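You operate a simulated robot arm through the tools that you are given. There is no shell and no other tool. Be economical: measure what you need, move in short steps, check, and stop when the job is done.

You run a simulated robot arm. Do the job below in one go: nothing can be reset, and whatever is moved stays where it is left.

## Task
Rinse the washed basket in the tub till the purity gauge shows green.
Fine: then shut the tub lever and stand the basket on the drip mat; tank lid shut again. Where these are worked on the way, their far stop is far enough and under half their travel is too little: tank lid, tub lever.

The check looks at the end state, three seconds after you hand in, the way a careful person would. Anything else that was tipped, shoved, dropped, spilled or broken makes it a failure. A push-on lid holds only when it is set on centred and level and pressed home; a screw cap is set on level and turned clockwise until tight.

## Robot
A 7-joint arm with a three-finger gripper on a trunk, on a base that drives. Base frame: it is fixed to the floor where the robot stands at the start and does not move with it; the origin is under the middle of the robot, x ahead of it, y to its left, z up; the surface under the hand at the start is at about z = 1.004. Lengths are in m, angles in degrees, forces in N, time in s.
With the tool pointing down near the work surface it reaches from about 0.48 to 0.92 m from the robot's upright axis, wherever it stands. Its first joint turns from -166.0 to 166.0 degrees. Places, roughly: drain lever [0.5, 0.2, 0.6]; drip mat [0.6, 1.2, 0.8]; mirror (7x7x2 cm) [0.6, 0.2, 0.8]; pump switch [0.4, -0.6, 0.7]; purity gauge [1, 1.8, 1]; rinse tub [0.7, 1.6, 0.7]; tank lid [0.7, 0.2, 1]; tub lever [0.4, 1.5, 0.7]. Payload 2.69 kg.
Tool frame: the origin (TCP) lies between the finger pads and is the grasp point; the fingertips stand 0.029 m ahead of it; z points along the fingers, y is the line along which they close. Largest opening 0.12 m; the body of the gripper starts 0.078 m behind the TCP.
Orientation is that of the tool frame in the base frame, as [roll, pitch, yaw] about the fixed x, y, z axes, in that order (R = Rz(yaw) Ry(pitch) Rx(roll)). With the fingers straight down and closing along the base's y, the tool's x points along the base's -x, its y along +y and its z along -z.

## Interface
- The arm moves only by the tool drive_tool. Its argument "deltas" is a list of rows, each a list of 3 entries, a list of its own where there are three numbers: the shift along the base's x, y, z in cm, then the turn, a rotation vector about the base's x, y, z in degrees, then the finger opening in cm, from 0 to 12. In form: [[[dx, dy, dz], [ax, ay, az], claw], ...]. A call has 1 to 12 rows; each row is the pose to reach, as a shift and turn from the pose commanded when the call began. Rows are played at 5 a second. More than 0.05 m and 8.6 degrees between two rows, or a gripper value outside its range, and nothing of the call is played. A pose out of reach is approached as far as the arm can. The call stops where the force on the tool passes 90 N (or 10 N more than at its start, if that is more) or the arm is blocked; 0.2 s more then pass. The fingers move at their own pace and stop on an object; they squeeze with about 28 N. The grip force told is the motor's: it shows also when the fingers shut on nothing. Time passes only in rows, and 0.2 s behind the last, so rows that repeat a pose let the fingers close. The reply holds the time, the measured pose of the TCP, the force on the tool along the base axes, the opening and the grip force, in the units named above and with some noise, with the torque about the TCP (base axes, N m) and any sound that the robot's microphone picked up, and new pictures: "views" is both (left out), scene, wrist or none.
- Cameras (640 x 400 px; columns grow to the right, rows downward): "scene" is now at [0.2179, 0.1895, 1.5256]; the picture's right is [0.00, -1.00, 0.00], its down [-0.45, -0.00, -0.89] and it looks along [0.89, 0.00, -0.45] (base axes); focal length 214 px, centre (320, 200). "wrist" rides on the gripper at [0.063, 0, -0.104] in the tool frame; the picture's right is [0.00, 1.00, 0.00], its down [-0.83, 0.00, -0.56] and it looks along [-0.56, 0.00, 0.83] (tool axes); focal length 275 px, centre (320, 200). There is no depth. A picture from a camera that has moved, and an enlarged one, comes with that camera's place and axes in the base frame and with its lens.
- raise_lower(by): slides the trunk up (or, below 0, down) by that many m; the arm and the scene camera ride with it, the base frame stays. It gives what a move gives, with no picture.
- drive_base(legs): drives the robot by 1 to 6 legs, each [ahead, left, turn to the left] in m, m and degrees, along the robot's own axes; the way and the turn of a leg run together, so that a leg with both is an arc; at most 1.5 m and 180 degrees a leg. The arm and the cameras ride along, it lands a little off, and it stops where it bumps. It gives what a move gives, and a new picture of the scene camera.
- aim_head(pan, tilt): turns the head with the scene camera to pan (to the left, within 143 degrees either way) and tilt (down, from -29 to 69), counted from straight ahead of the robot. It gives what a move gives, and a new picture of the scene camera.
- enlarge(camera, box): a new picture of the part [left, top, right, bottom] of that camera's present view, enlarged. It takes no simulated time.
- hand_in(): hands the job in; it is judged then, once.

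Go step by step. Nothing tells you exact positions but the pictures and the camera data: compare them with the known pose of the tool, close in by small moves and look again before you grip or let go. The budget is 120 turns and 260 pictures, counting those below and the enlarged ones. Unless the task says otherwise, let go and move clear before handing in, and close with one line.

The tools are called after ">>>" by a JSON object that holds its "fn" and its "kwargs". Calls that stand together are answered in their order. drive_tool: Moves the arm, as the interface text tells. Its arguments: {"type":"object","properties":{"deltas":{"type":"array"},"views":{"type":"string","enum":["both","scene","wrist","none"]}},"required":["deltas"]} The other tools are called the same way: raise_lower (by) slides the trunk up or down; drive_base (legs) drives the base; aim_head (pan, tilt) turns the head that bears the scene camera; enlarge (camera, box) takes an enlarged picture of a part of a camera's view; hand_in () hands the job in.

At the start:

```text
time: 0.0
position: [0.5383, 0.0554, 1.476]
tcp_rot: [-180.0, 0.0, -179.9]
contact_force: [-0.2, -0.3, 0.6]
ft_torque: [0.02, 0.01, -0.01]
opening: 0.1199
finger_force: 0.0
trunk travel left (down, up): [-0.5, 0.086]
robot x, y, heading: [-0.0006, 0.0005, -0.0]
head pan, tilt: [0.2, 26.9]
```

scene: 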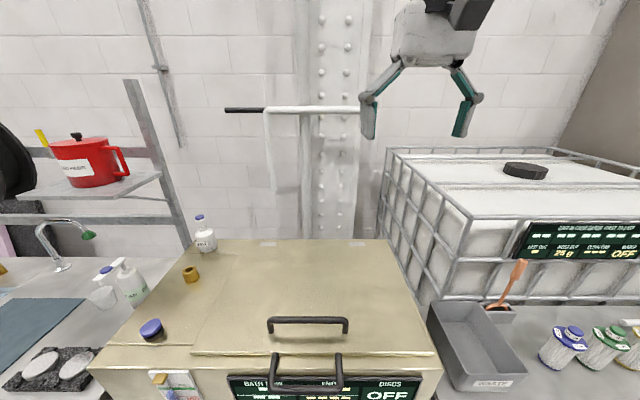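
wrist: 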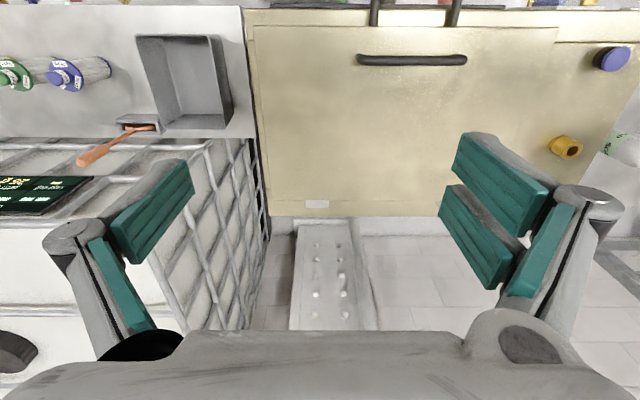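

I see the beige tank with a lid and black handle, its display, and other stuff. I'll look around and read the displays first.

>>> {"fn": "aim_head", "kwargs": {"pan": 0, "tilt": 55}}

>>> {"fn": "enlarge", "kwargs": {"camera": "scene", "box": [160, 100, 480, 300]}}

>>> {"fn": "aim_head", "kwargs": {"pan": 60, "tilt": 35}}

>>> {"fn": "aim_head", "kwargs": {"pan": -50, "tilt": 35}}

```text
time: 0.9
position: [0.5384, 0.0551, 1.4754]
tcp_rot: [-180.0, 0.0, 179.9]
contact_force: [0.5, 0.2, 0.4]
ft_torque: [-0.02, 0.02, 0.03]
opening: 0.1198
finger_force: 0.0
trunk travel left (down, up): [-0.5, 0.086]
robot x, y, heading: [-0.0047, -0.0011, 0.0]
head pan, tilt: [0.0, 55.0]
camera scene: at [0.1985, 0.1892, 1.4847], right [0.0, -1.0, 0.0], down [-0.82, 0.0, -0.57], along [0.57, 0.0, -0.82], focal length 214 px, centre (320, 200)
```

scene: 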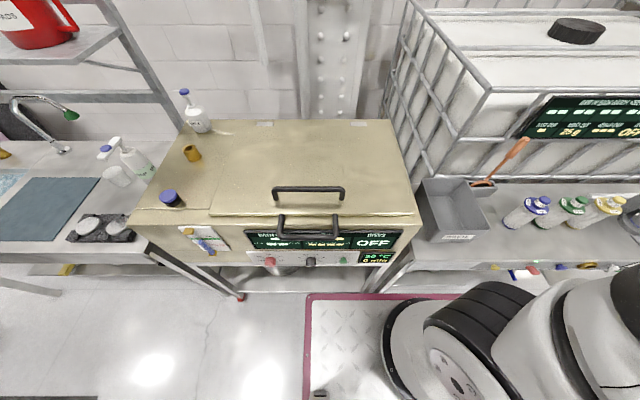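

```text
2.00 times, centred on (320, 200) of scene
camera zoom: at [0.1985, 0.1892, 1.4847], right [0.0, -1.0, 0.0], down [-0.82, 0.0, -0.57], along [0.57, 0.0, -0.82], focal length 429 px, centre (320, 200)
```

zoom: 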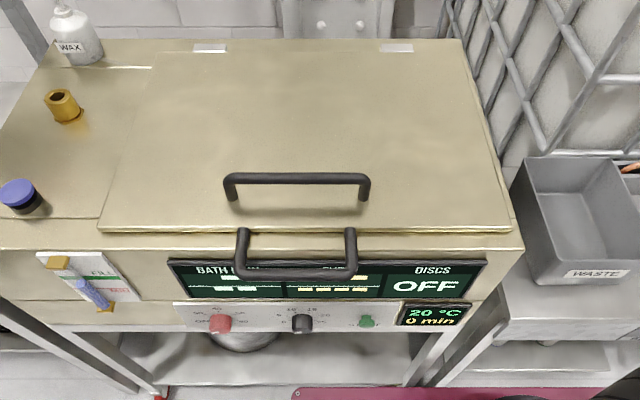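

```text
time: 2.2
position: [0.5377, 0.0562, 1.4749]
tcp_rot: [-180.0, 0.0, 180.0]
contact_force: [-0.1, 0.0, -0.8]
ft_torque: [0.01, 0.03, 0.01]
opening: 0.1199
finger_force: 0.2
trunk travel left (down, up): [-0.5, 0.086]
robot x, y, heading: [0.0009, -0.0016, -0.1]
head pan, tilt: [60.0, 35.0]
camera scene: at [0.1704, 0.2655, 1.5128], right [0.87, -0.5, 0.0], down [-0.29, -0.5, -0.82], along [0.41, 0.71, -0.57], focal length 214 px, centre (320, 200)
```

scene: 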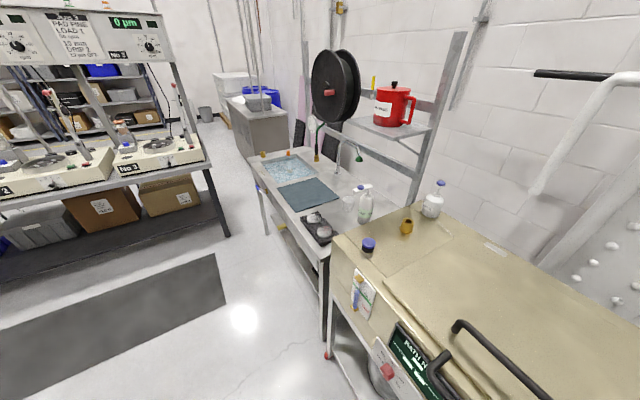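

```text
time: 4.1
position: [0.5377, 0.055, 1.4753]
tcp_rot: [179.9, 0.0, -180.0]
contact_force: [0.1, -0.5, -0.4]
ft_torque: [0.0, -0.02, -0.02]
opening: 0.1201
finger_force: 0.1
trunk travel left (down, up): [-0.5, 0.086]
robot x, y, heading: [0.0063, -0.0025, 0.3]
head pan, tilt: [-50.0, 35.0]
camera scene: at [0.183, 0.1218, 1.5129], right [-0.77, -0.64, 0.0], down [-0.37, 0.44, -0.82], along [0.53, -0.63, -0.57], focal length 214 px, centre (320, 200)
```

scene: 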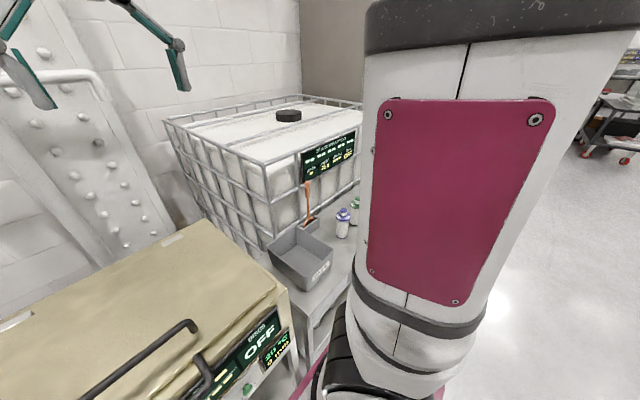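

The basket is probably in the tank beneath the lid (mirror at [0.6,0.2,0.8]). I'll read the labels and look at the handles more closely.

>>> {"fn": "aim_head", "kwargs": {"pan": 0, "tilt": 45}}

>>> {"fn": "enlarge", "kwargs": {"camera": "scene", "box": [230, 240, 440, 370]}}

>>> {"fn": "aim_head", "kwargs": {"pan": 70, "tilt": 30}}

>>> {"fn": "enlarge", "kwargs": {"camera": "scene", "box": [300, 80, 480, 280]}}

>>> {"fn": "aim_head", "kwargs": {"pan": -30, "tilt": 30}}

>>> {"fn": "enlarge", "kwargs": {"camera": "scene", "box": [160, 130, 380, 270]}}

```text
time: 5.3
position: [0.5382, 0.0554, 1.4762]
tcp_rot: [179.9, 0.0, -179.9]
contact_force: [0.2, -0.3, 0.3]
ft_torque: [0.01, -0.01, 0.01]
opening: 0.12
finger_force: 0.1
trunk travel left (down, up): [-0.5, 0.086]
robot x, y, heading: [0.0001, 0.0005, 0.3]
head pan, tilt: [0.0, 45.0]
camera scene: at [0.2076, 0.1892, 1.498], right [0.0, -1.0, 0.0], down [-0.71, 0.0, -0.71], along [0.71, 0.0, -0.71], focal length 214 px, centre (320, 200)
```

scene: 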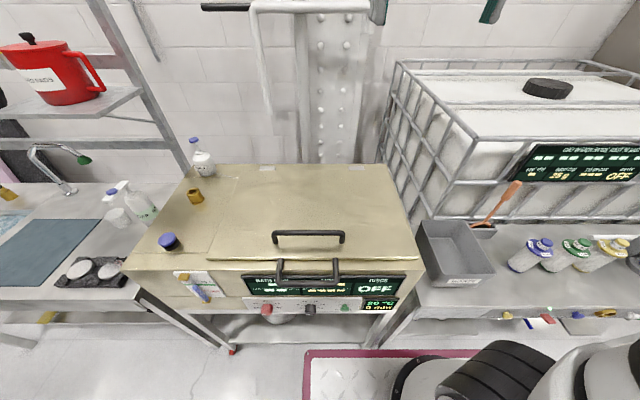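

```text
3.05 times, centred on (335, 305) of scene
camera zoom: at [0.2076, 0.1892, 1.498], right [0.0, -1.0, 0.0], down [-0.71, 0.0, -0.71], along [0.71, 0.0, -0.71], focal length 654 px, centre (274, -120)
```

zoom: 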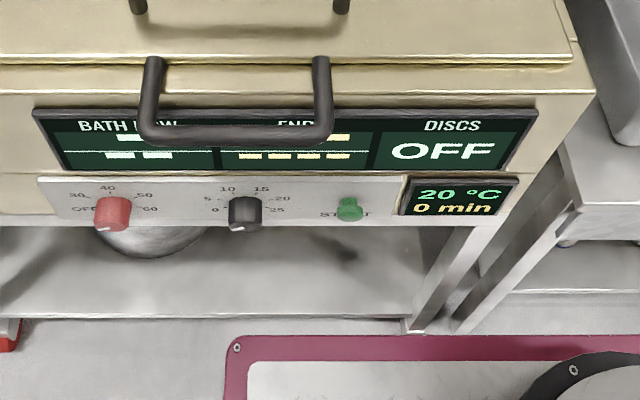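

```text
time: 6.7
position: [0.5397, 0.0562, 1.4768]
tcp_rot: [180.0, 0.0, -180.0]
contact_force: [0.1, 0.1, 0.3]
ft_torque: [0.02, 0.0, 0.0]
opening: 0.1202
finger_force: 0.1
trunk travel left (down, up): [-0.5, 0.086]
robot x, y, heading: [0.0008, 0.0015, 0.2]
head pan, tilt: [70.0, 30.0]
camera scene: at [0.1573, 0.2742, 1.5206], right [0.94, -0.34, 0.0], down [-0.17, -0.47, -0.87], along [0.3, 0.81, -0.5], focal length 214 px, centre (320, 200)
```

scene: 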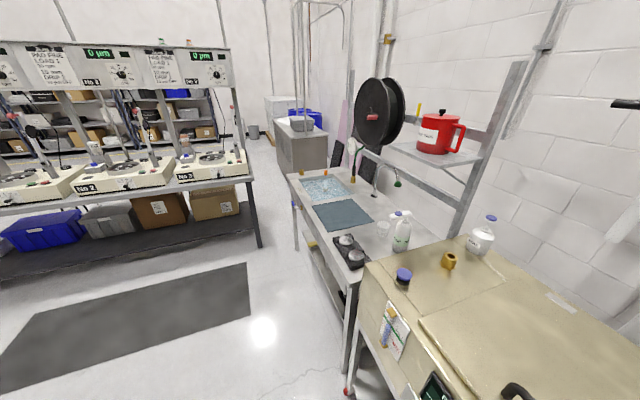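

```text
2.00 times, centred on (390, 180) of scene
camera zoom: at [0.1573, 0.2742, 1.5206], right [0.94, -0.34, 0.0], down [-0.17, -0.47, -0.87], along [0.3, 0.81, -0.5], focal length 429 px, centre (180, 240)
```

zoom: 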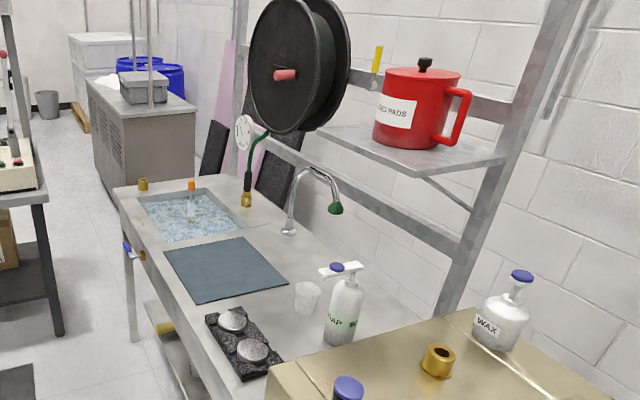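

```text
time: 8.5
position: [0.538, 0.0567, 1.4754]
tcp_rot: [179.9, -0.1, -180.0]
contact_force: [0.6, 0.1, -0.6]
ft_torque: [0.0, -0.01, 0.0]
opening: 0.1199
finger_force: 0.1
trunk travel left (down, up): [-0.5, 0.086]
robot x, y, heading: [-0.0001, -0.0015, 0.1]
head pan, tilt: [-30.0, 30.0]
camera scene: at [0.2047, 0.144, 1.5206], right [-0.5, -0.87, 0.0], down [-0.43, 0.25, -0.87], along [0.75, -0.43, -0.5], focal length 214 px, centre (320, 200)
```

scene: 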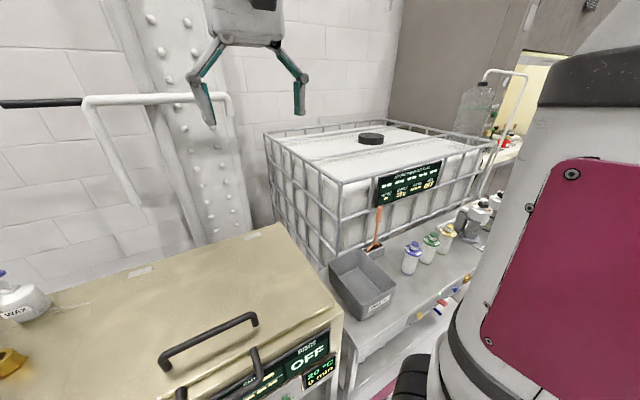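

```text
2.86 times, centred on (270, 200) of scene
camera zoom: at [0.2047, 0.144, 1.5206], right [-0.5, -0.87, 0.0], down [-0.43, 0.25, -0.87], along [0.75, -0.43, -0.5], focal length 613 px, centre (463, 200)
```

zoom: 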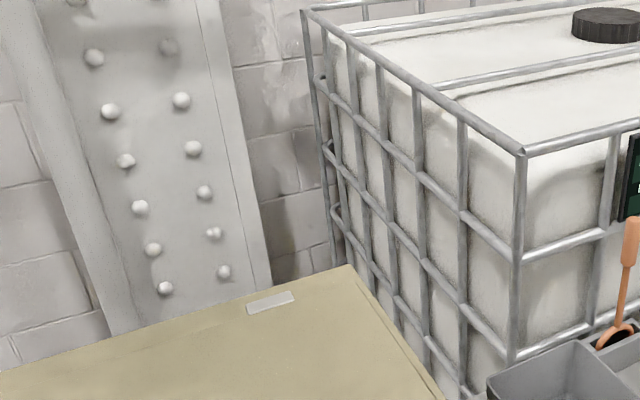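

The lid is hinged at the back with a handle near the front; a second U-handle juts out at the front edge. I'll take a closer look at both.

>>> {"fn": "aim_head", "kwargs": {"pan": 0, "tilt": 45}}

>>> {"fn": "enlarge", "kwargs": {"camera": "scene", "box": [260, 220, 360, 290]}}

>>> {"fn": "enlarge", "kwargs": {"camera": "scene", "box": [150, 130, 250, 310]}}

>>> {"fn": "drive_tool", "kwargs": {"deltas": [[[-4, 3, 0], [0, 0, 0], 12], [[-5, 7, 0], [0, 0, 0], 12], [[-5, 11, 0], [0, 0, 0], 12]], "views": "wrist"}}

```text
time: 9.4
position: [0.5389, 0.0566, 1.4756]
tcp_rot: [-180.0, -0.1, -180.0]
contact_force: [-0.7, 0.7, 0.4]
ft_torque: [-0.01, -0.01, 0.0]
opening: 0.12
finger_force: 0.0
trunk travel left (down, up): [-0.5, 0.086]
robot x, y, heading: [-0.0022, 0.0021, -0.2]
head pan, tilt: [0.0, 45.0]
camera scene: at [0.2076, 0.1892, 1.4981], right [0.0, -1.0, 0.0], down [-0.71, 0.0, -0.71], along [0.71, 0.0, -0.71], focal length 214 px, centre (320, 200)
```

scene: 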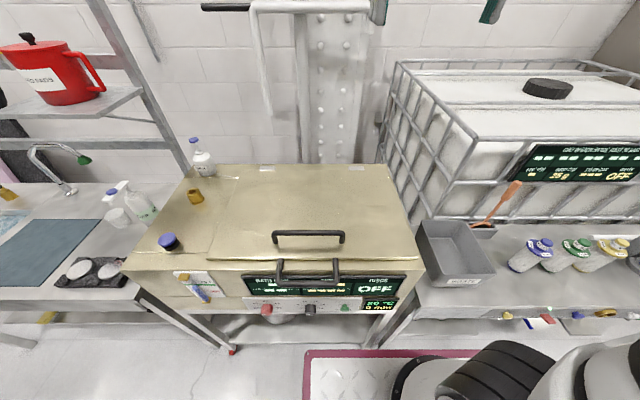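

```text
5.71 times, centred on (310, 255) of scene
camera zoom: at [0.2076, 0.1892, 1.4981], right [0.0, -1.0, 0.0], down [-0.71, 0.0, -0.71], along [0.71, 0.0, -0.71], focal length 1226 px, centre (377, -114)
```

zoom: 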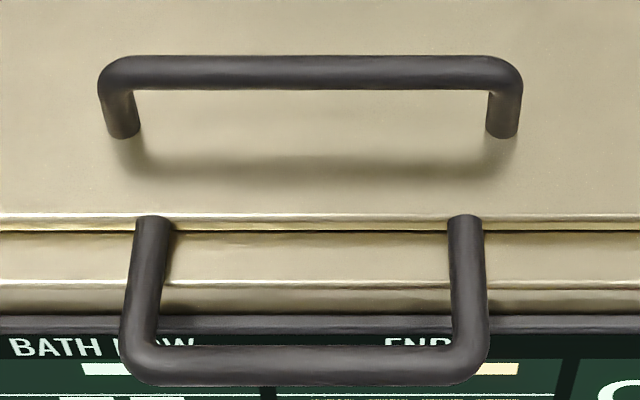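

```text
2.22 times, centred on (200, 220) of scene
camera zoom: at [0.2076, 0.1892, 1.4981], right [0.0, -1.0, 0.0], down [-0.71, 0.0, -0.71], along [0.71, 0.0, -0.71], focal length 477 px, centre (587, 156)
```

zoom: 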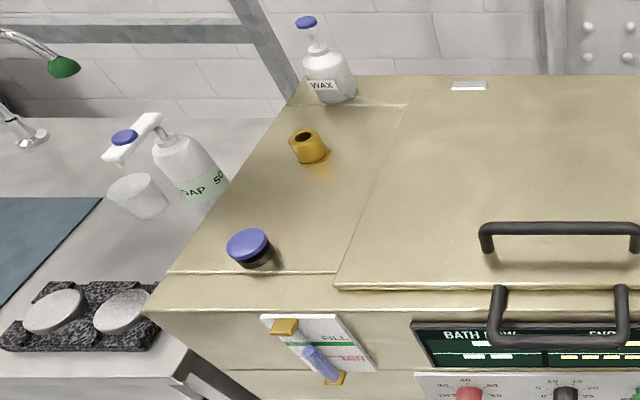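

```text
time: 10.2
position: [0.4893, 0.1653, 1.4733]
tcp_rot: [-179.9, 0.0, 179.9]
contact_force: [-0.5, -0.3, 0.6]
ft_torque: [0.07, 0.01, -0.01]
opening: 0.12
finger_force: 0.0
trunk travel left (down, up): [-0.5, 0.086]
robot x, y, heading: [0.0028, 0.0015, -0.0]
head pan, tilt: [0.0, 45.0]
camera wrist: at [0.4255, 0.1653, 1.5781], right [0.0, 1.0, 0.0], down [0.83, 0.0, 0.56], along [0.56, 0.0, -0.83], focal length 275 px, centre (320, 200)
```

wrist: 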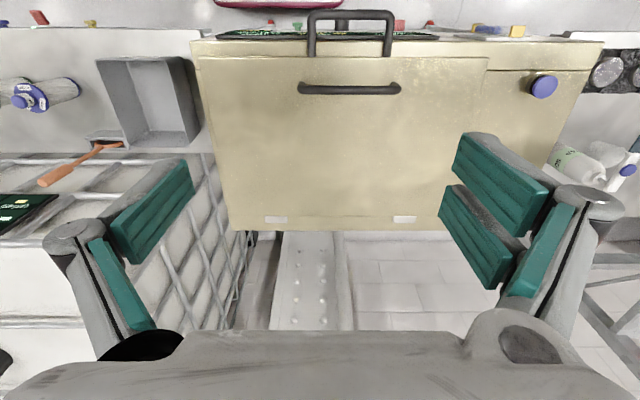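

The top lid handle's bar is at about x=0.538, y=0.22, z=1.05, along y. I'll turn the hand 90° so it closes along x, and come down above it.

>>> {"fn": "drive_tool", "kwargs": {"deltas": [[[0.4, 0.5, -2], [0, 0, -7.5], 8], [[0.8, 1, -4], [0, 0, -15], 8], [[1.2, 1.4, -6], [0, 0, -22.5], 8], [[1.6, 1.8, -8], [0, 0, -30], 8], [[2, 2.3, -10], [0, 0, -37.5], 8], [[2.4, 2.8, -12], [0, 0, -45], 8], [[2.8, 3.2, -14], [0, 0, -52.5], 8], [[3.2, 3.7, -16], [0, 0, -60], 8], [[3.6, 4.1, -18], [0, 0, -67.5], 8], [[4, 4.6, -20], [0, 0, -75], 8], [[4.5, 5, -22], [0, 0, -82.5], 8], [[4.9, 5.5, -24], [0, 0, -90], 8]]}}

```text
time: 12.8
position: [0.5374, 0.2198, 1.2356]
tcp_rot: [180.0, 0.0, 89.7]
contact_force: [-0.5, 0.4, 0.1]
ft_torque: [0.0, 0.01, -0.01]
opening: 0.0801
finger_force: 0.2
trunk travel left (down, up): [-0.5, 0.086]
robot x, y, heading: [-0.001, -0.0016, -0.1]
head pan, tilt: [0.0, 45.0]
camera scene: at [0.2075, 0.1891, 1.4981], right [0.0, -1.0, 0.0], down [-0.71, 0.0, -0.71], along [0.71, 0.0, -0.71], focal length 214 px, centre (320, 200)
camera wrist: at [0.5366, 0.2844, 1.3391], right [1.0, 0.0, 0.0], down [0.0, -0.83, 0.56], along [0.0, -0.56, -0.83], focal length 275 px, centre (320, 200)
```

scene: 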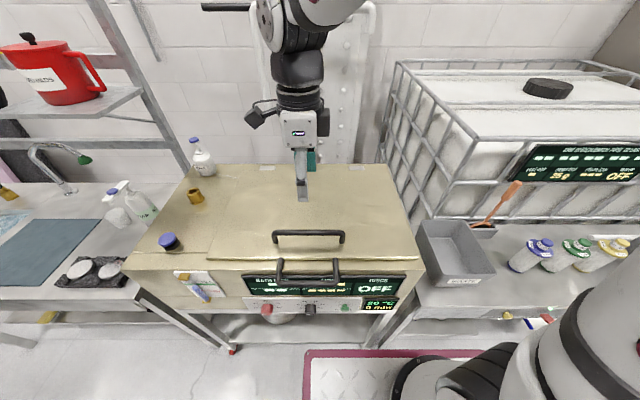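
wrist: 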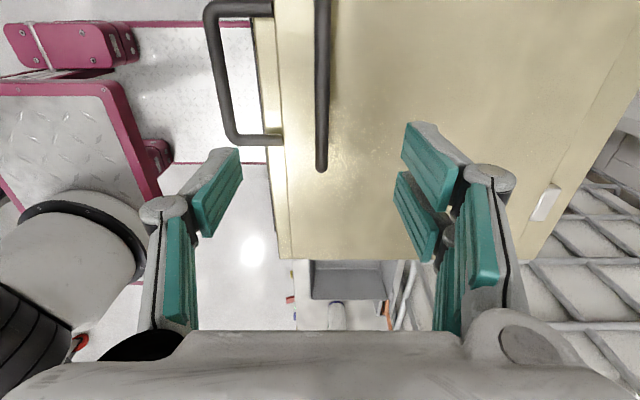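

The bar is centred under the open fingers. I'll descend and close.

>>> {"fn": "drive_tool", "kwargs": {"deltas": [[[0, 0, -4.5], [0, 0, 0], 8], [[0, 0, -9], [0, 0, 0], 8], [[0, 0, -13.5], [0, 0, 0], 8], [[0, 0, -16], [0, 0, 0], 8], [[0, 0, -18], [0, 0, 0], 8], [[0, 0, -18], [0, 0, 0], 0], [[0, 0, -18], [0, 0, 0], 0], [[0, 0, -18], [0, 0, 0], 0]]}}

```text
time: 14.6
position: [0.54, 0.2214, 1.0557]
tcp_rot: [179.7, 0.0, 89.9]
contact_force: [16.1, -1.0, -3.7]
ft_torque: [0.54, -0.26, 0.07]
opening: 0.0151
finger_force: 41.8
trunk travel left (down, up): [-0.5, 0.086]
robot x, y, heading: [-0.0005, 0.0008, -0.3]
head pan, tilt: [0.0, 45.0]
camera scene: at [0.2088, 0.1892, 1.4978], right [0.0, -1.0, 0.0], down [-0.71, 0.0, -0.71], along [0.71, 0.0, -0.71], focal length 214 px, centre (320, 200)
camera wrist: at [0.5384, 0.2841, 1.1589], right [1.0, 0.0, 0.0], down [0.0, -0.83, 0.55], along [0.0, -0.55, -0.83], focal length 275 px, centre (320, 200)
```

scene: 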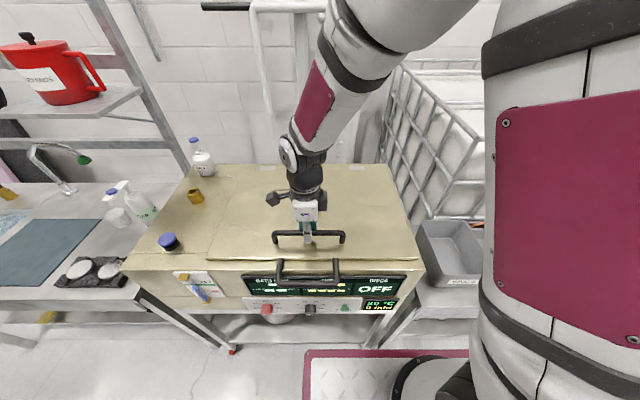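
wrist: 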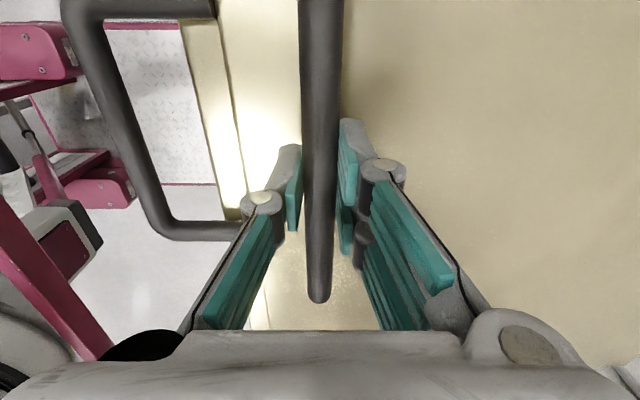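

The handle is gripped. I'll lift a little along the arc to test the lid and see whether the front handle moves with it.

>>> {"fn": "drive_tool", "kwargs": {"deltas": [[[0, 0, 1.5], [0, 2, 0], 0], [[0.2, 0, 3], [0, 4, 0], 0], [[0.5, 0, 4.5], [0, 7, 0], 0], [[0.9, 0, 6], [0, 9, 0], 0]]}}

```text
time: 15.6
position: [0.5544, 0.2211, 1.1127]
tcp_rot: [-171.8, -0.2, 89.9]
contact_force: [56.4, -5.5, -20.6]
ft_torque: [-0.49, -0.44, 0.14]
opening: 0.0152
finger_force: 41.9
trunk travel left (down, up): [-0.5, 0.086]
robot x, y, heading: [-0.0013, -0.0028, -0.1]
head pan, tilt: [0.0, 45.0]
camera scene: at [0.2115, 0.1891, 1.4973], right [0.0, -1.0, 0.0], down [-0.71, 0.0, -0.71], along [0.71, 0.0, -0.71], focal length 214 px, centre (320, 200)
camera wrist: at [0.5688, 0.2839, 1.216], right [0.99, 0.0, -0.14], down [0.08, -0.83, 0.55], along [-0.12, -0.55, -0.82], focal length 275 px, centre (320, 200)
```

scene: 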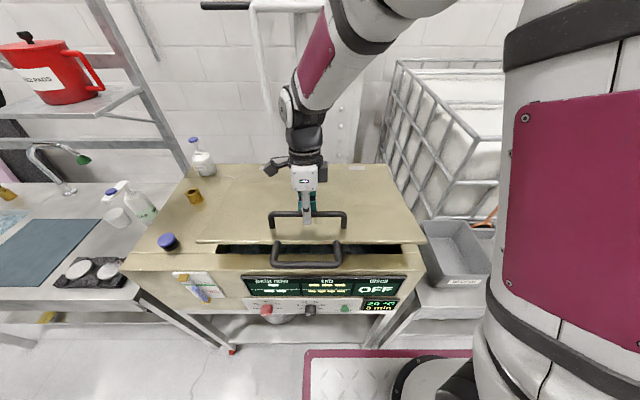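
wrist: 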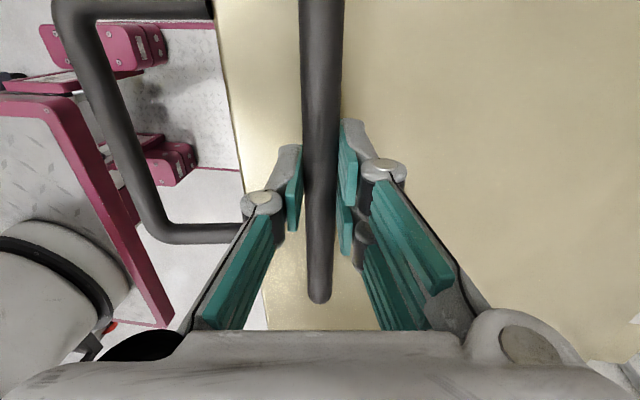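

The lid moves on its rear hinge and the front handle goes with it. I'll carry on along the arc, tilting the hand less than the lid.

>>> {"fn": "drive_tool", "kwargs": {"deltas": [[[0.8, 0, 0.3], [0, 0, 0], 0], [[1.4, 0, 1.7], [0, 0, 0], 0], [[2.0, 0, 3.1], [0, 0, 0], 0], [[2.6, 0, 4.6], [0, 1, 0], 0], [[3.3, 0, 6.0], [0, 2, 0], 0], [[4.1, 0, 7.4], [0, 3, 0], 0], [[4.9, 0, 8.8], [0, 4, 0], 0], [[5.8, 0, 10.1], [0, 5, 0], 0], [[6.7, 0, 11.4], [0, 6, 0], 0]], "views": "both"}}

```text
time: 17.6
position: [0.6205, 0.2215, 1.226]
tcp_rot: [-165.4, 0.0, 89.8]
contact_force: [47.4, -5.0, -44.8]
ft_torque: [-0.08, -0.35, -0.02]
opening: 0.0153
finger_force: 41.2
trunk travel left (down, up): [-0.5, 0.086]
robot x, y, heading: [-0.0003, -0.0011, -0.0]
head pan, tilt: [0.0, 45.0]
camera scene: at [0.212, 0.1895, 1.4971], right [0.0, -1.0, 0.0], down [-0.71, 0.0, -0.71], along [0.71, 0.0, -0.71], focal length 214 px, centre (320, 200)
camera wrist: at [0.646, 0.2844, 1.3265], right [0.97, 0.0, -0.25], down [0.14, -0.83, 0.54], along [-0.21, -0.56, -0.81], focal length 275 px, centre (320, 200)
```

scene: 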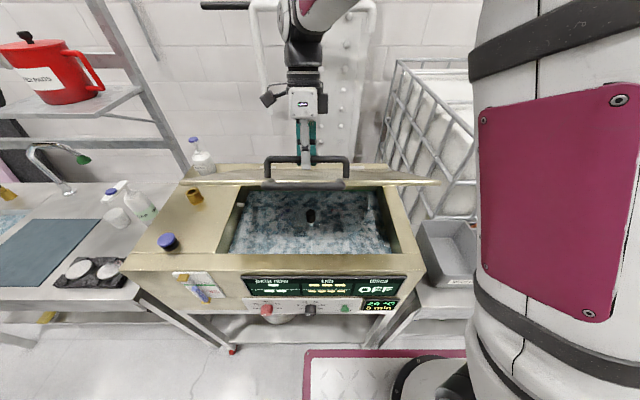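
wrist: 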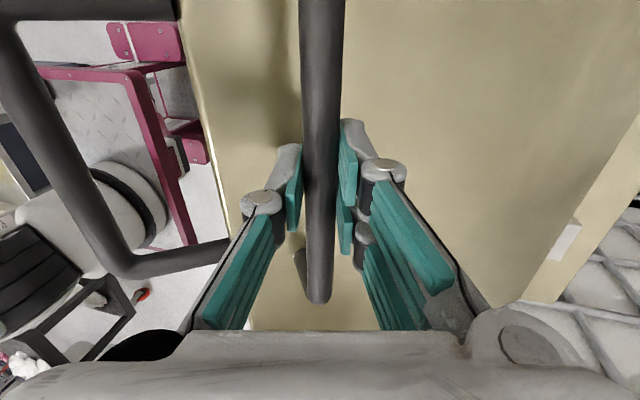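

A basket with a black knob sits in the bath. Refit hinge at (0.869, 1.004), radius 0.333; continuing the arc to about 60°.

>>> {"fn": "drive_tool", "kwargs": {"deltas": [[[0.7, 0, -0.3], [0, 0, 0], 0], [[1.9, 0, 0.9], [0, 2, 0], 0], [[3.6, 0, 2.5], [0, 4, 0], 0], [[4.7, 0, 3.5], [0, 6, 0], 0], [[5.8, 0, 4.3], [0, 8, 0], 0], [[7.0, 0, 5.1], [0, 10, 0], 0], [[8.2, 0, 5.9], [0, 11, 0], 0], [[9.5, 0, 6.6], [0, 12, 0], 0], [[10.8, 0, 7.3], [0, 13, 0], 0], [[12.1, 0, 7.9], [0, 14, 0], 0], [[13.5, 0, 8.5], [0, 15, 0], 0]], "views": "both"}}

```text
time: 20.0
position: [0.6962, 0.2201, 1.2881]
tcp_rot: [-153.9, 0.0, 90.0]
contact_force: [1.8, -6.5, -3.4]
ft_torque: [-0.11, -0.02, -0.27]
opening: 0.0151
finger_force: 41.1
out of reach, approached as far as the arm can: row 8, 9, 10, 11
trunk travel left (down, up): [-0.5, 0.086]
robot x, y, heading: [0.0002, 0.0008, 0.1]
head pan, tilt: [0.0, 45.0]
camera scene: at [0.2079, 0.1889, 1.4981], right [0.0, -1.0, 0.0], down [-0.71, 0.0, -0.71], along [0.71, 0.0, -0.71], focal length 214 px, centre (320, 200)
camera wrist: at [0.741, 0.2845, 1.382], right [0.9, 0.0, -0.44], down [0.25, -0.83, 0.5], along [-0.36, -0.56, -0.75], focal length 275 px, centre (320, 200)
```

scene: 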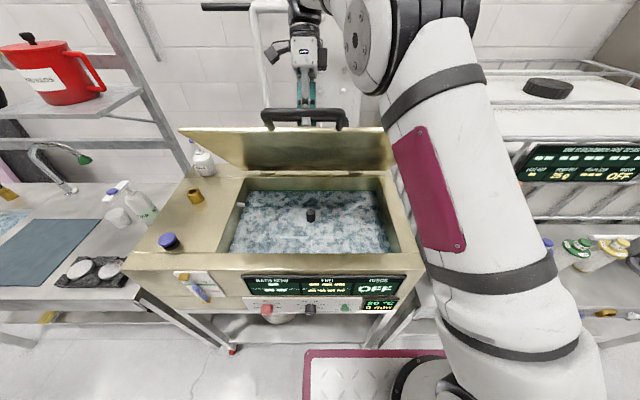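
wrist: 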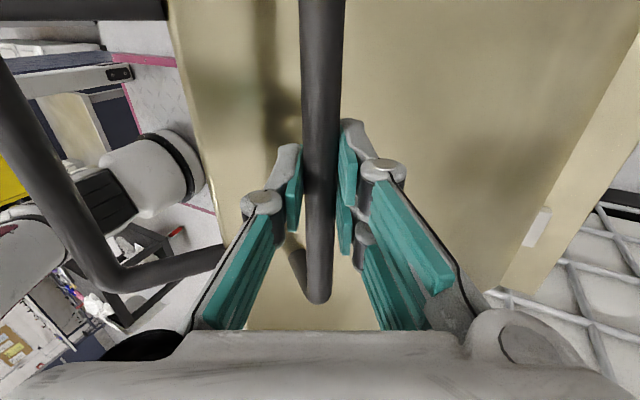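

Force on the hand has dropped to nearly nothing at ~50°, so the lid may hold by itself. I'll open the fingers slightly and see, with the bar still caged.

>>> {"fn": "drive_tool", "kwargs": {"deltas": [[[0, 0, 0], [0, 0, 0], 3.5], [[0, 0, 0], [0, 0, 0], 3.5], [[0, 0, 0], [0, 0, 0], 3.5]], "views": "wrist"}}

```text
time: 20.8
position: [0.6955, 0.222, 1.2881]
tcp_rot: [-154.0, 0.0, 90.0]
contact_force: [-0.2, 0.4, -0.6]
ft_torque: [-0.01, -0.01, -0.05]
opening: 0.0352
finger_force: 0.0
trunk travel left (down, up): [-0.5, 0.086]
robot x, y, heading: [0.002, 0.0003, -0.2]
head pan, tilt: [0.0, 45.0]
camera wrist: at [0.7408, 0.2849, 1.3818], right [0.9, 0.0, -0.44], down [0.25, -0.83, 0.5], along [-0.36, -0.56, -0.75], focal length 275 px, centre (320, 200)
```

wrist: 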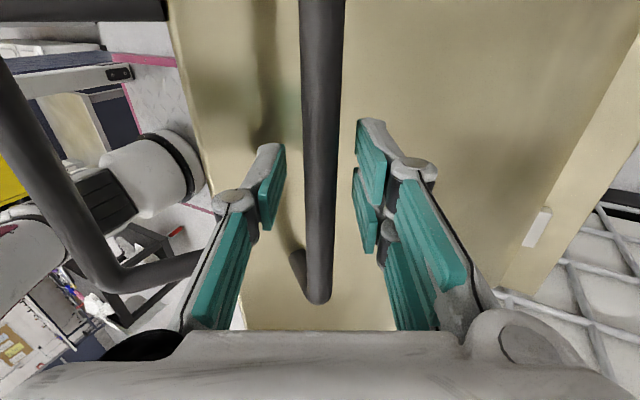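

The lid stays up on its own. I'll open wide and withdraw straight up, levelling the hand.

>>> {"fn": "drive_tool", "kwargs": {"deltas": [[[0, 0, 0], [0, 0, 0], 8], [[0, 0, 2], [0, -2, 0], 8], [[0, 0, 4], [0, -4, 0], 8], [[0, 0, 6], [0, -7, 0], 8]]}}

```text
time: 21.8
position: [0.6952, 0.2208, 1.3388]
tcp_rot: [-159.9, -0.1, 89.9]
contact_force: [0.0, -0.2, -0.4]
ft_torque: [0.02, 0.0, 0.0]
opening: 0.0798
finger_force: 0.0
out of reach, approached as far as the arm can: row 4
trunk travel left (down, up): [-0.5, 0.086]
robot x, y, heading: [-0.0003, 0.0025, -0.3]
head pan, tilt: [0.0, 45.0]
camera scene: at [0.2078, 0.1893, 1.498], right [0.0, -1.0, 0.0], down [-0.71, 0.0, -0.71], along [0.71, 0.0, -0.71], focal length 214 px, centre (320, 200)
camera wrist: at [0.7307, 0.2839, 1.4364], right [0.94, 0.0, -0.34], down [0.19, -0.83, 0.52], along [-0.28, -0.55, -0.78], focal length 275 px, centre (320, 200)
```

scene: 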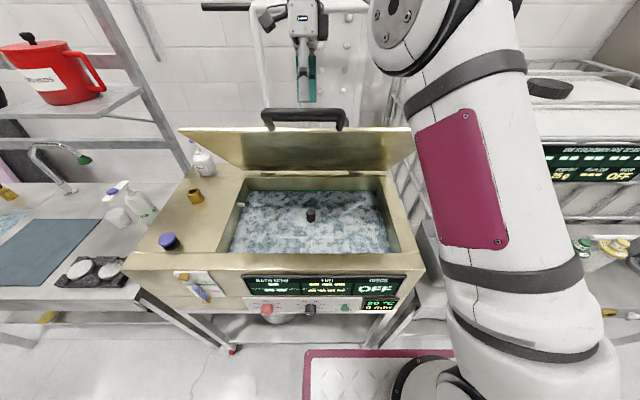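
wrist: 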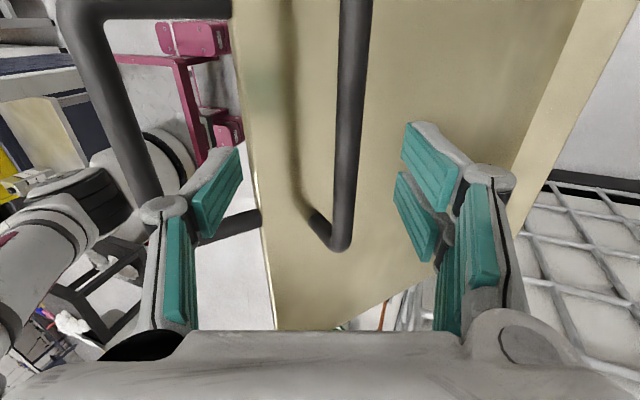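

I'll raise the trunk to clear the lid, then bring the hand round to its inner side to push it to its stop.

>>> {"fn": "raise_lower", "kwargs": {"by": 0.085}}

>>> {"fn": "drive_tool", "kwargs": {"deltas": [[[-3, 0, 2], [0, -4, 0], 4], [[-7, 0, 4], [0, -8, 0], 0], [[-11, 0, 4], [0, -12, 0], 0], [[-15, 0, 4], [0, -16, 0], 0], [[-19, 0, 4], [0, -19, 0], 0], [[-22, 0, 2], [0, -19, 0], 0], [[-22, 0, -2], [0, -19, 0], 0]]}}

```text
time: 23.0
position: [0.603, 0.2224, 1.4209]
tcp_rot: [-161.0, 0.0, 90.0]
contact_force: [0.3, 0.4, -1.2]
ft_torque: [0.0, 0.04, 0.02]
opening: 0.0801
finger_force: 0.0
trunk travel left (down, up): [-0.585, 0.001]
robot x, y, heading: [0.001, -0.0022, 0.0]
head pan, tilt: [0.0, 45.0]
```

```text
time: 24.6
position: [0.3819, 0.2209, 1.4035]
tcp_rot: [179.9, 0.0, 90.0]
contact_force: [0.2, 0.1, -0.8]
ft_torque: [0.03, -0.05, -0.01]
opening: 0.0001
finger_force: 27.8
trunk travel left (down, up): [-0.585, 0.001]
robot x, y, heading: [0.0019, -0.0051, -0.2]
head pan, tilt: [0.0, 45.0]
camera scene: at [0.1066, 0.1891, 1.5823], right [0.0, -1.0, 0.0], down [-0.71, 0.0, -0.71], along [0.71, 0.0, -0.71], focal length 214 px, centre (320, 200)
camera wrist: at [0.3813, 0.2841, 1.5072], right [1.0, 0.0, 0.0], down [0.0, -0.83, 0.56], along [0.0, -0.56, -0.83], focal length 275 px, centre (320, 200)
```

scene: 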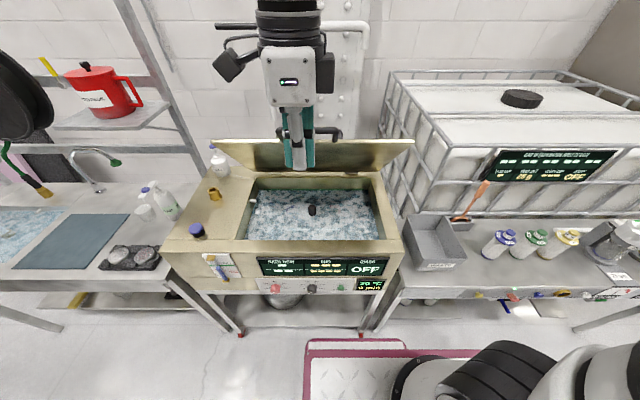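
wrist: 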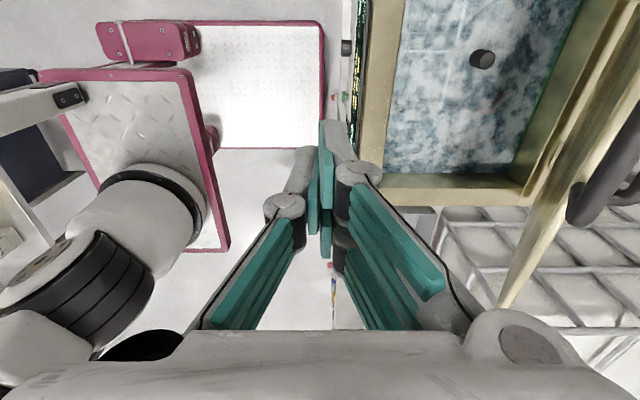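

Trunk travel is slanted (up means back ~0.1 m). I'll lower it again, then turn the hand to point forward and push the lid's inner face to its stop.

>>> {"fn": "raise_lower", "kwargs": {"by": -0.085}}

>>> {"fn": "drive_tool", "kwargs": {"deltas": [[[0, 0, -0.5], [0, -7.5, 0], 0], [[0, 0, -1.5], [0, -15, 0], 0], [[0, 0, -2.5], [0, -22.5, 0], 0], [[0, 0, -3.5], [0, -30, 0], 0], [[0, 0, -4.5], [0, -37.5, 0], 0], [[0, 0, -5.5], [0, -45, 0], 0], [[0, 0, -6.5], [0, -52.5, 0], 0], [[0, 0, -7.5], [0, -60, 0], 0], [[1, 0, -8.5], [0, -67.5, 0], 0], [[2, 0, -9.5], [0, -75, 0], 0]]}}

```text
time: 25.8
position: [0.3817, 0.2211, 1.3174]
tcp_rot: [179.9, 0.0, 90.1]
contact_force: [0.2, 0.9, -0.4]
ft_torque: [-0.01, 0.0, 0.0]
opening: 0.0
finger_force: 27.7
trunk travel left (down, up): [-0.5, 0.086]
robot x, y, heading: [-0.002, -0.0004, -0.2]
head pan, tilt: [0.0, 45.0]
```

```text
time: 26.8
position: [0.4282, 0.1726, 1.3032]
tcp_rot: [158.0, -6.2, 78.4]
contact_force: [-1.4, -0.5, 0.3]
ft_torque: [-0.01, 0.0, 0.0]
opening: 0.0001
finger_force: 28.0
trunk travel left (down, up): [-0.5, 0.086]
robot x, y, heading: [-0.0005, 0.0016, -0.1]
head pan, tilt: [0.0, 45.0]
stopped in row 4: the arm was blocked; the commanded pose is now the measured one
camera scene: at [0.1956, 0.1759, 1.4819], right [-0.19, -0.98, 0.0], down [-0.82, 0.16, -0.54], along [0.53, -0.11, -0.84], focal length 214 px, centre (320, 200)
camera wrist: at [0.3993, 0.2323, 1.4049], right [0.9, -0.22, 0.37], down [-0.38, -0.82, 0.42], along [0.21, -0.52, -0.83], focal length 275 px, centre (320, 200)
```

scene: 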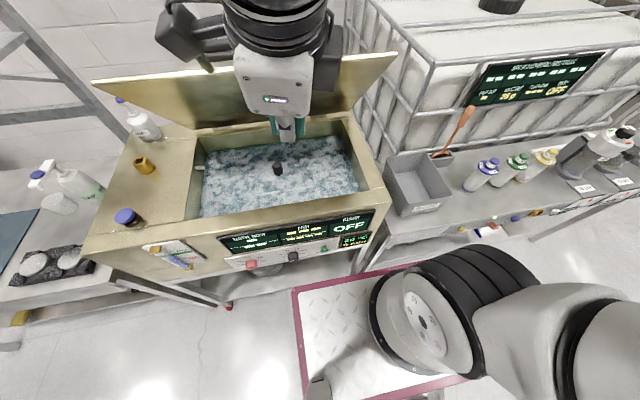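
wrist: 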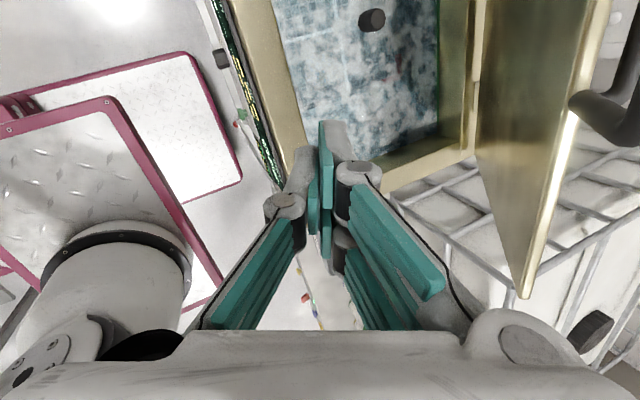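

The arm folded back against the head/body and was blocked. I'll back out of that by moving forward-down a bit and re-aim the head to see the true state.

>>> {"fn": "drive_tool", "kwargs": {"deltas": [[[2, 0, 0], [0, 3, 0], 0], [[4, 0, 0], [0, 6, 0], 0]], "views": "none"}}

>>> {"fn": "aim_head", "kwargs": {"pan": 0, "tilt": 40}}

```text
time: 27.4
position: [0.4598, 0.1778, 1.3038]
tcp_rot: [162.9, -4.7, 79.4]
contact_force: [0.3, 0.0, 0.1]
ft_torque: [-0.01, 0.03, -0.03]
opening: 0.0
finger_force: 28.4
trunk travel left (down, up): [-0.5, 0.086]
robot x, y, heading: [-0.0019, 0.0007, -0.1]
head pan, tilt: [0.0, 45.0]
```

```text
time: 28.0
position: [0.4624, 0.1761, 1.3035]
tcp_rot: [163.0, -4.7, 79.3]
contact_force: [-0.3, -0.2, -0.4]
ft_torque: [-0.03, -0.02, -0.05]
opening: 0.0
finger_force: 28.4
trunk travel left (down, up): [-0.5, 0.086]
robot x, y, heading: [0.0028, -0.0018, -0.1]
head pan, tilt: [0.0, 40.0]
camera scene: at [0.2113, 0.1892, 1.5053], right [0.0, -1.0, 0.0], down [-0.64, 0.0, -0.77], along [0.77, 0.0, -0.64], focal length 214 px, centre (320, 200)
```

scene: 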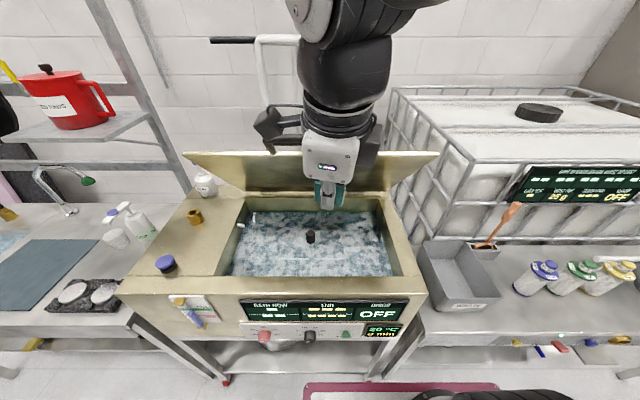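

Everything is fine; the lid holds. I'll back the base off 0.15 m to make room for turning the hand forward.

>>> {"fn": "drive_base", "kwargs": {"legs": [[-0.15, 0.1, 0]]}}

>>> {"fn": "drive_tool", "kwargs": {"deltas": [[[3, 0, 0], [0, -5, 2], 0], [[6, 0, 0], [0, -10, 4], 0], [[9, 0, -1], [0, -17, 6], 0], [[12, 0, -2], [0, -24, 8], 0], [[14, 0, -3], [0, -31, 10], 0], [[15, 0, -4], [0, -38, 10], 0], [[16, 0, -5], [0, -45, 10], 0], [[17, 0, -6], [0, -52, 10], 0], [[18, 0, -7], [0, -59, 10], 0]]}}

```text
time: 29.5
position: [0.3119, 0.2762, 1.3036]
tcp_rot: [162.9, -4.6, 79.3]
contact_force: [-1.4, 0.1, -0.5]
ft_torque: [0.0, -0.02, 0.03]
opening: 0.0001
finger_force: 28.2
trunk travel left (down, up): [-0.5, 0.086]
robot x, y, heading: [-0.1502, 0.1003, 0.0]
head pan, tilt: [0.0, 40.0]
camera scene: at [0.0609, 0.289, 1.5052], right [0.0, -1.0, 0.0], down [-0.64, 0.0, -0.77], along [0.77, 0.0, -0.64], focal length 214 px, centre (320, 200)
```

scene: 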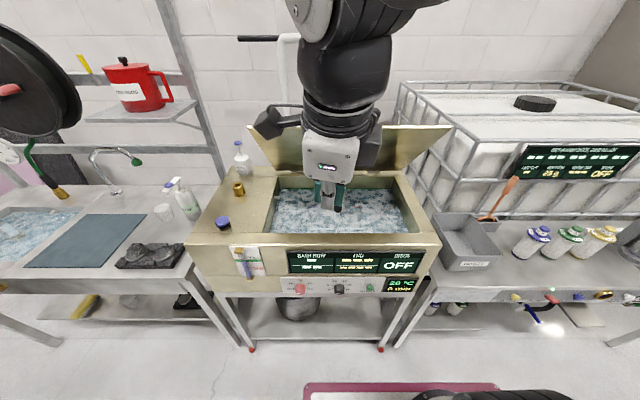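

```text
time: 31.5
position: [0.502, 0.2783, 1.2418]
tcp_rot: [104.0, -8.7, 96.3]
contact_force: [0.1, -1.0, -0.1]
ft_torque: [0.05, 0.03, 0.13]
opening: 0.0001
finger_force: 28.0
out of reach, approached as far as the arm can: row 9
trunk travel left (down, up): [-0.5, 0.086]
robot x, y, heading: [-0.1479, 0.1014, -0.1]
head pan, tilt: [0.0, 40.0]
camera scene: at [-0.0421, 0.3729, 1.5092], right [0.98, 0.21, 0.0], down [0.13, -0.6, -0.79], along [-0.16, 0.78, -0.61], focal length 214 px, centre (320, 200)
camera wrist: at [0.3947, 0.3249, 1.2735], right [0.26, -0.11, 0.96], down [-0.44, -0.9, 0.01], along [0.86, -0.43, -0.28], focal length 275 px, centre (320, 200)
```

scene: 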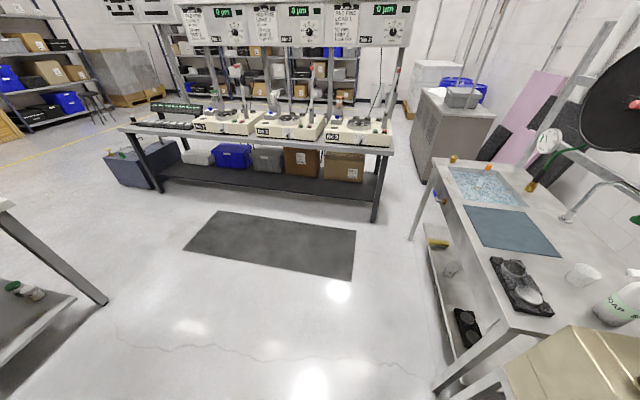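
wrist: 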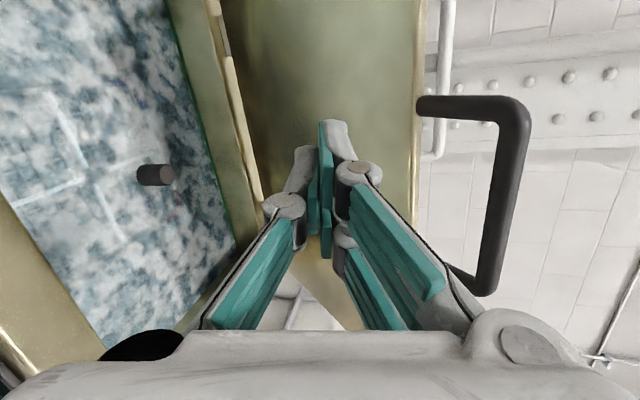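

The hand now points forward just under the lid. I'll push +x against the lid's inner face until it stops.

>>> {"fn": "drive_tool", "kwargs": {"deltas": [[[3, 0, -1], [0, 0, 0], 0], [[6, -1, -2], [0, 0, 0], 0], [[9, -2, -3], [0, 0, 0], 0], [[12, -3, -3], [0, 0, 0], 0], [[15, -4, -3], [0, 0, 0], 0], [[17, -5, -3], [0, 0, 0], 0], [[19, -5, -3], [0, 0, 0], 0], [[21, -5, -3], [0, 0, 0], 0], [[23, -5, -3], [0, 0, 0], 0]]}}

```text
time: 33.5
position: [0.7316, 0.2338, 1.2084]
tcp_rot: [103.8, -6.9, 96.9]
contact_force: [-0.1, 0.4, 0.2]
ft_torque: [-0.01, 0.03, -0.01]
opening: 0.0001
finger_force: 27.7
trunk travel left (down, up): [-0.5, 0.086]
robot x, y, heading: [-0.1532, 0.1015, 0.1]
head pan, tilt: [0.0, 40.0]
camera scene: at [0.0607, 0.289, 1.5053], right [0.0, -1.0, 0.0], down [-0.64, 0.0, -0.77], along [0.77, 0.0, -0.64], focal length 214 px, centre (320, 200)
camera wrist: at [0.6228, 0.2812, 1.239], right [0.25, -0.08, 0.96], down [-0.43, -0.9, 0.04], along [0.87, -0.43, -0.26], focal length 275 px, centre (320, 200)
```

scene: 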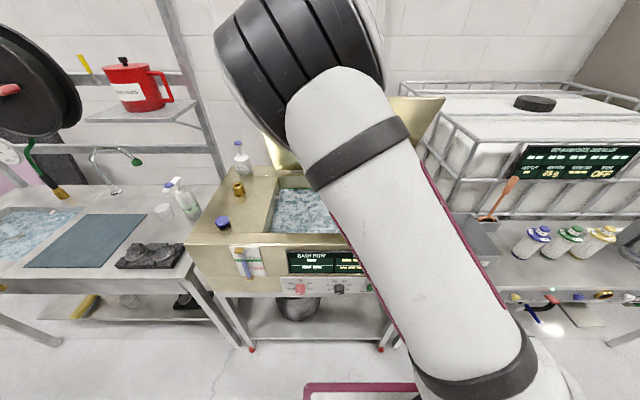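
wrist: 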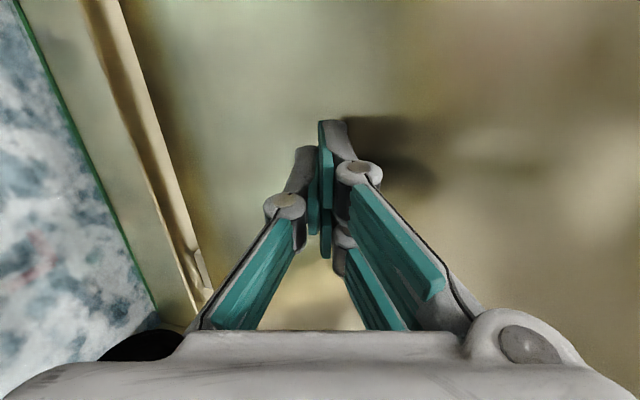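

>>> {"fn": "drive_tool", "kwargs": {"deltas": [[[2, 0, 0], [0, 0, 0], 0], [[4, 0, 0], [0, 0, 0], 0], [[6, 0, 0], [0, 0, 0], 0], [[8, 0, 0], [0, 0, 0], 0], [[10, 0, 0], [0, 0, 0], 0], [[12, 0, 0], [0, 0, 0], 0]]}}

```text
time: 34.9
position: [0.852, 0.2332, 1.2082]
tcp_rot: [103.8, -6.9, 96.8]
contact_force: [0.8, 0.2, 0.0]
ft_torque: [-0.01, 0.02, -0.06]
opening: 0.0
finger_force: 27.9
trunk travel left (down, up): [-0.5, 0.086]
robot x, y, heading: [-0.1512, 0.0997, 0.1]
head pan, tilt: [0.0, 40.0]
camera scene: at [0.0607, 0.2891, 1.5053], right [0.0, -1.0, 0.0], down [-0.64, 0.0, -0.77], along [0.77, 0.0, -0.64], focal length 214 px, centre (320, 200)
camera wrist: at [0.7431, 0.2805, 1.2391], right [0.25, -0.08, 0.96], down [-0.43, -0.9, 0.04], along [0.86, -0.43, -0.26], focal length 275 px, centre (320, 200)
```

scene: 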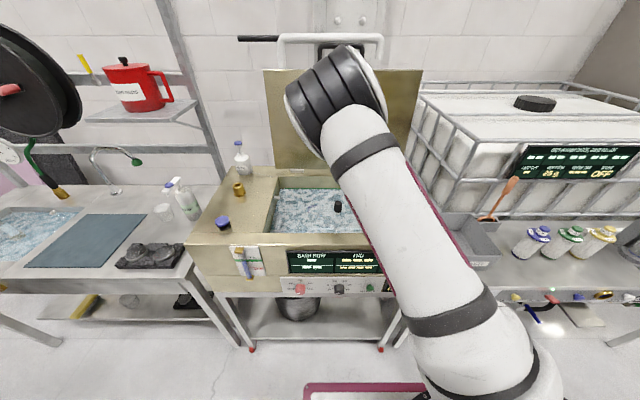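
wrist: 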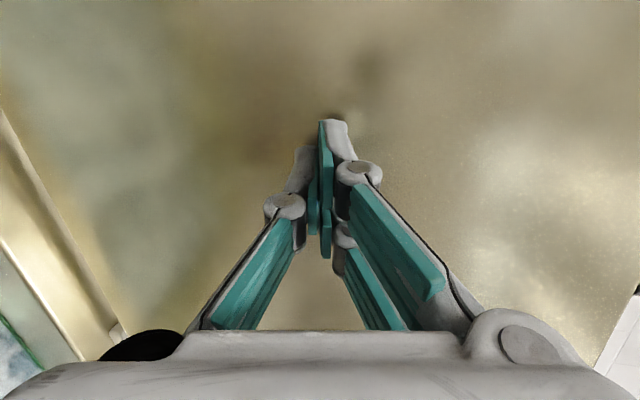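

The lid is now near vertical. A little further to find the stop.

>>> {"fn": "drive_tool", "kwargs": {"deltas": [[[1, 0, 0], [0, 0, 0], 0], [[2, 0, 0], [0, 0, 0], 0], [[3, 0, 0], [0, 0, 0], 0], [[4, 0, 0], [0, 0, 0], 0], [[5, 0, 0], [0, 0, 0], 0]], "views": "scene"}}

```text
time: 35.8
position: [0.8728, 0.2318, 1.2075]
tcp_rot: [104.3, -7.0, 96.5]
contact_force: [-68.8, -3.3, 17.2]
ft_torque: [-0.37, -0.24, -1.41]
opening: 0.0
finger_force: 28.2
trunk travel left (down, up): [-0.5, 0.086]
robot x, y, heading: [-0.1533, 0.0996, -0.2]
head pan, tilt: [0.0, 40.0]
stopped in row 4: the force on the tool passed its limit at 106 N (the readings are from after the stop); the commanded pose is now the measured one
camera scene: at [0.0538, 0.2886, 1.5066], right [0.0, -1.0, 0.0], down [-0.64, 0.0, -0.77], along [0.77, 0.0, -0.64], focal length 214 px, centre (320, 200)
```

scene: 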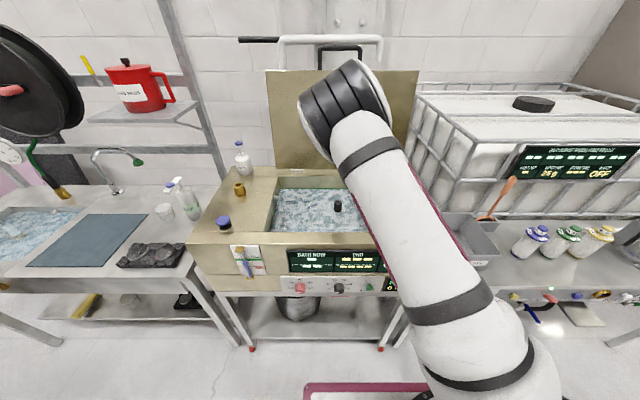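

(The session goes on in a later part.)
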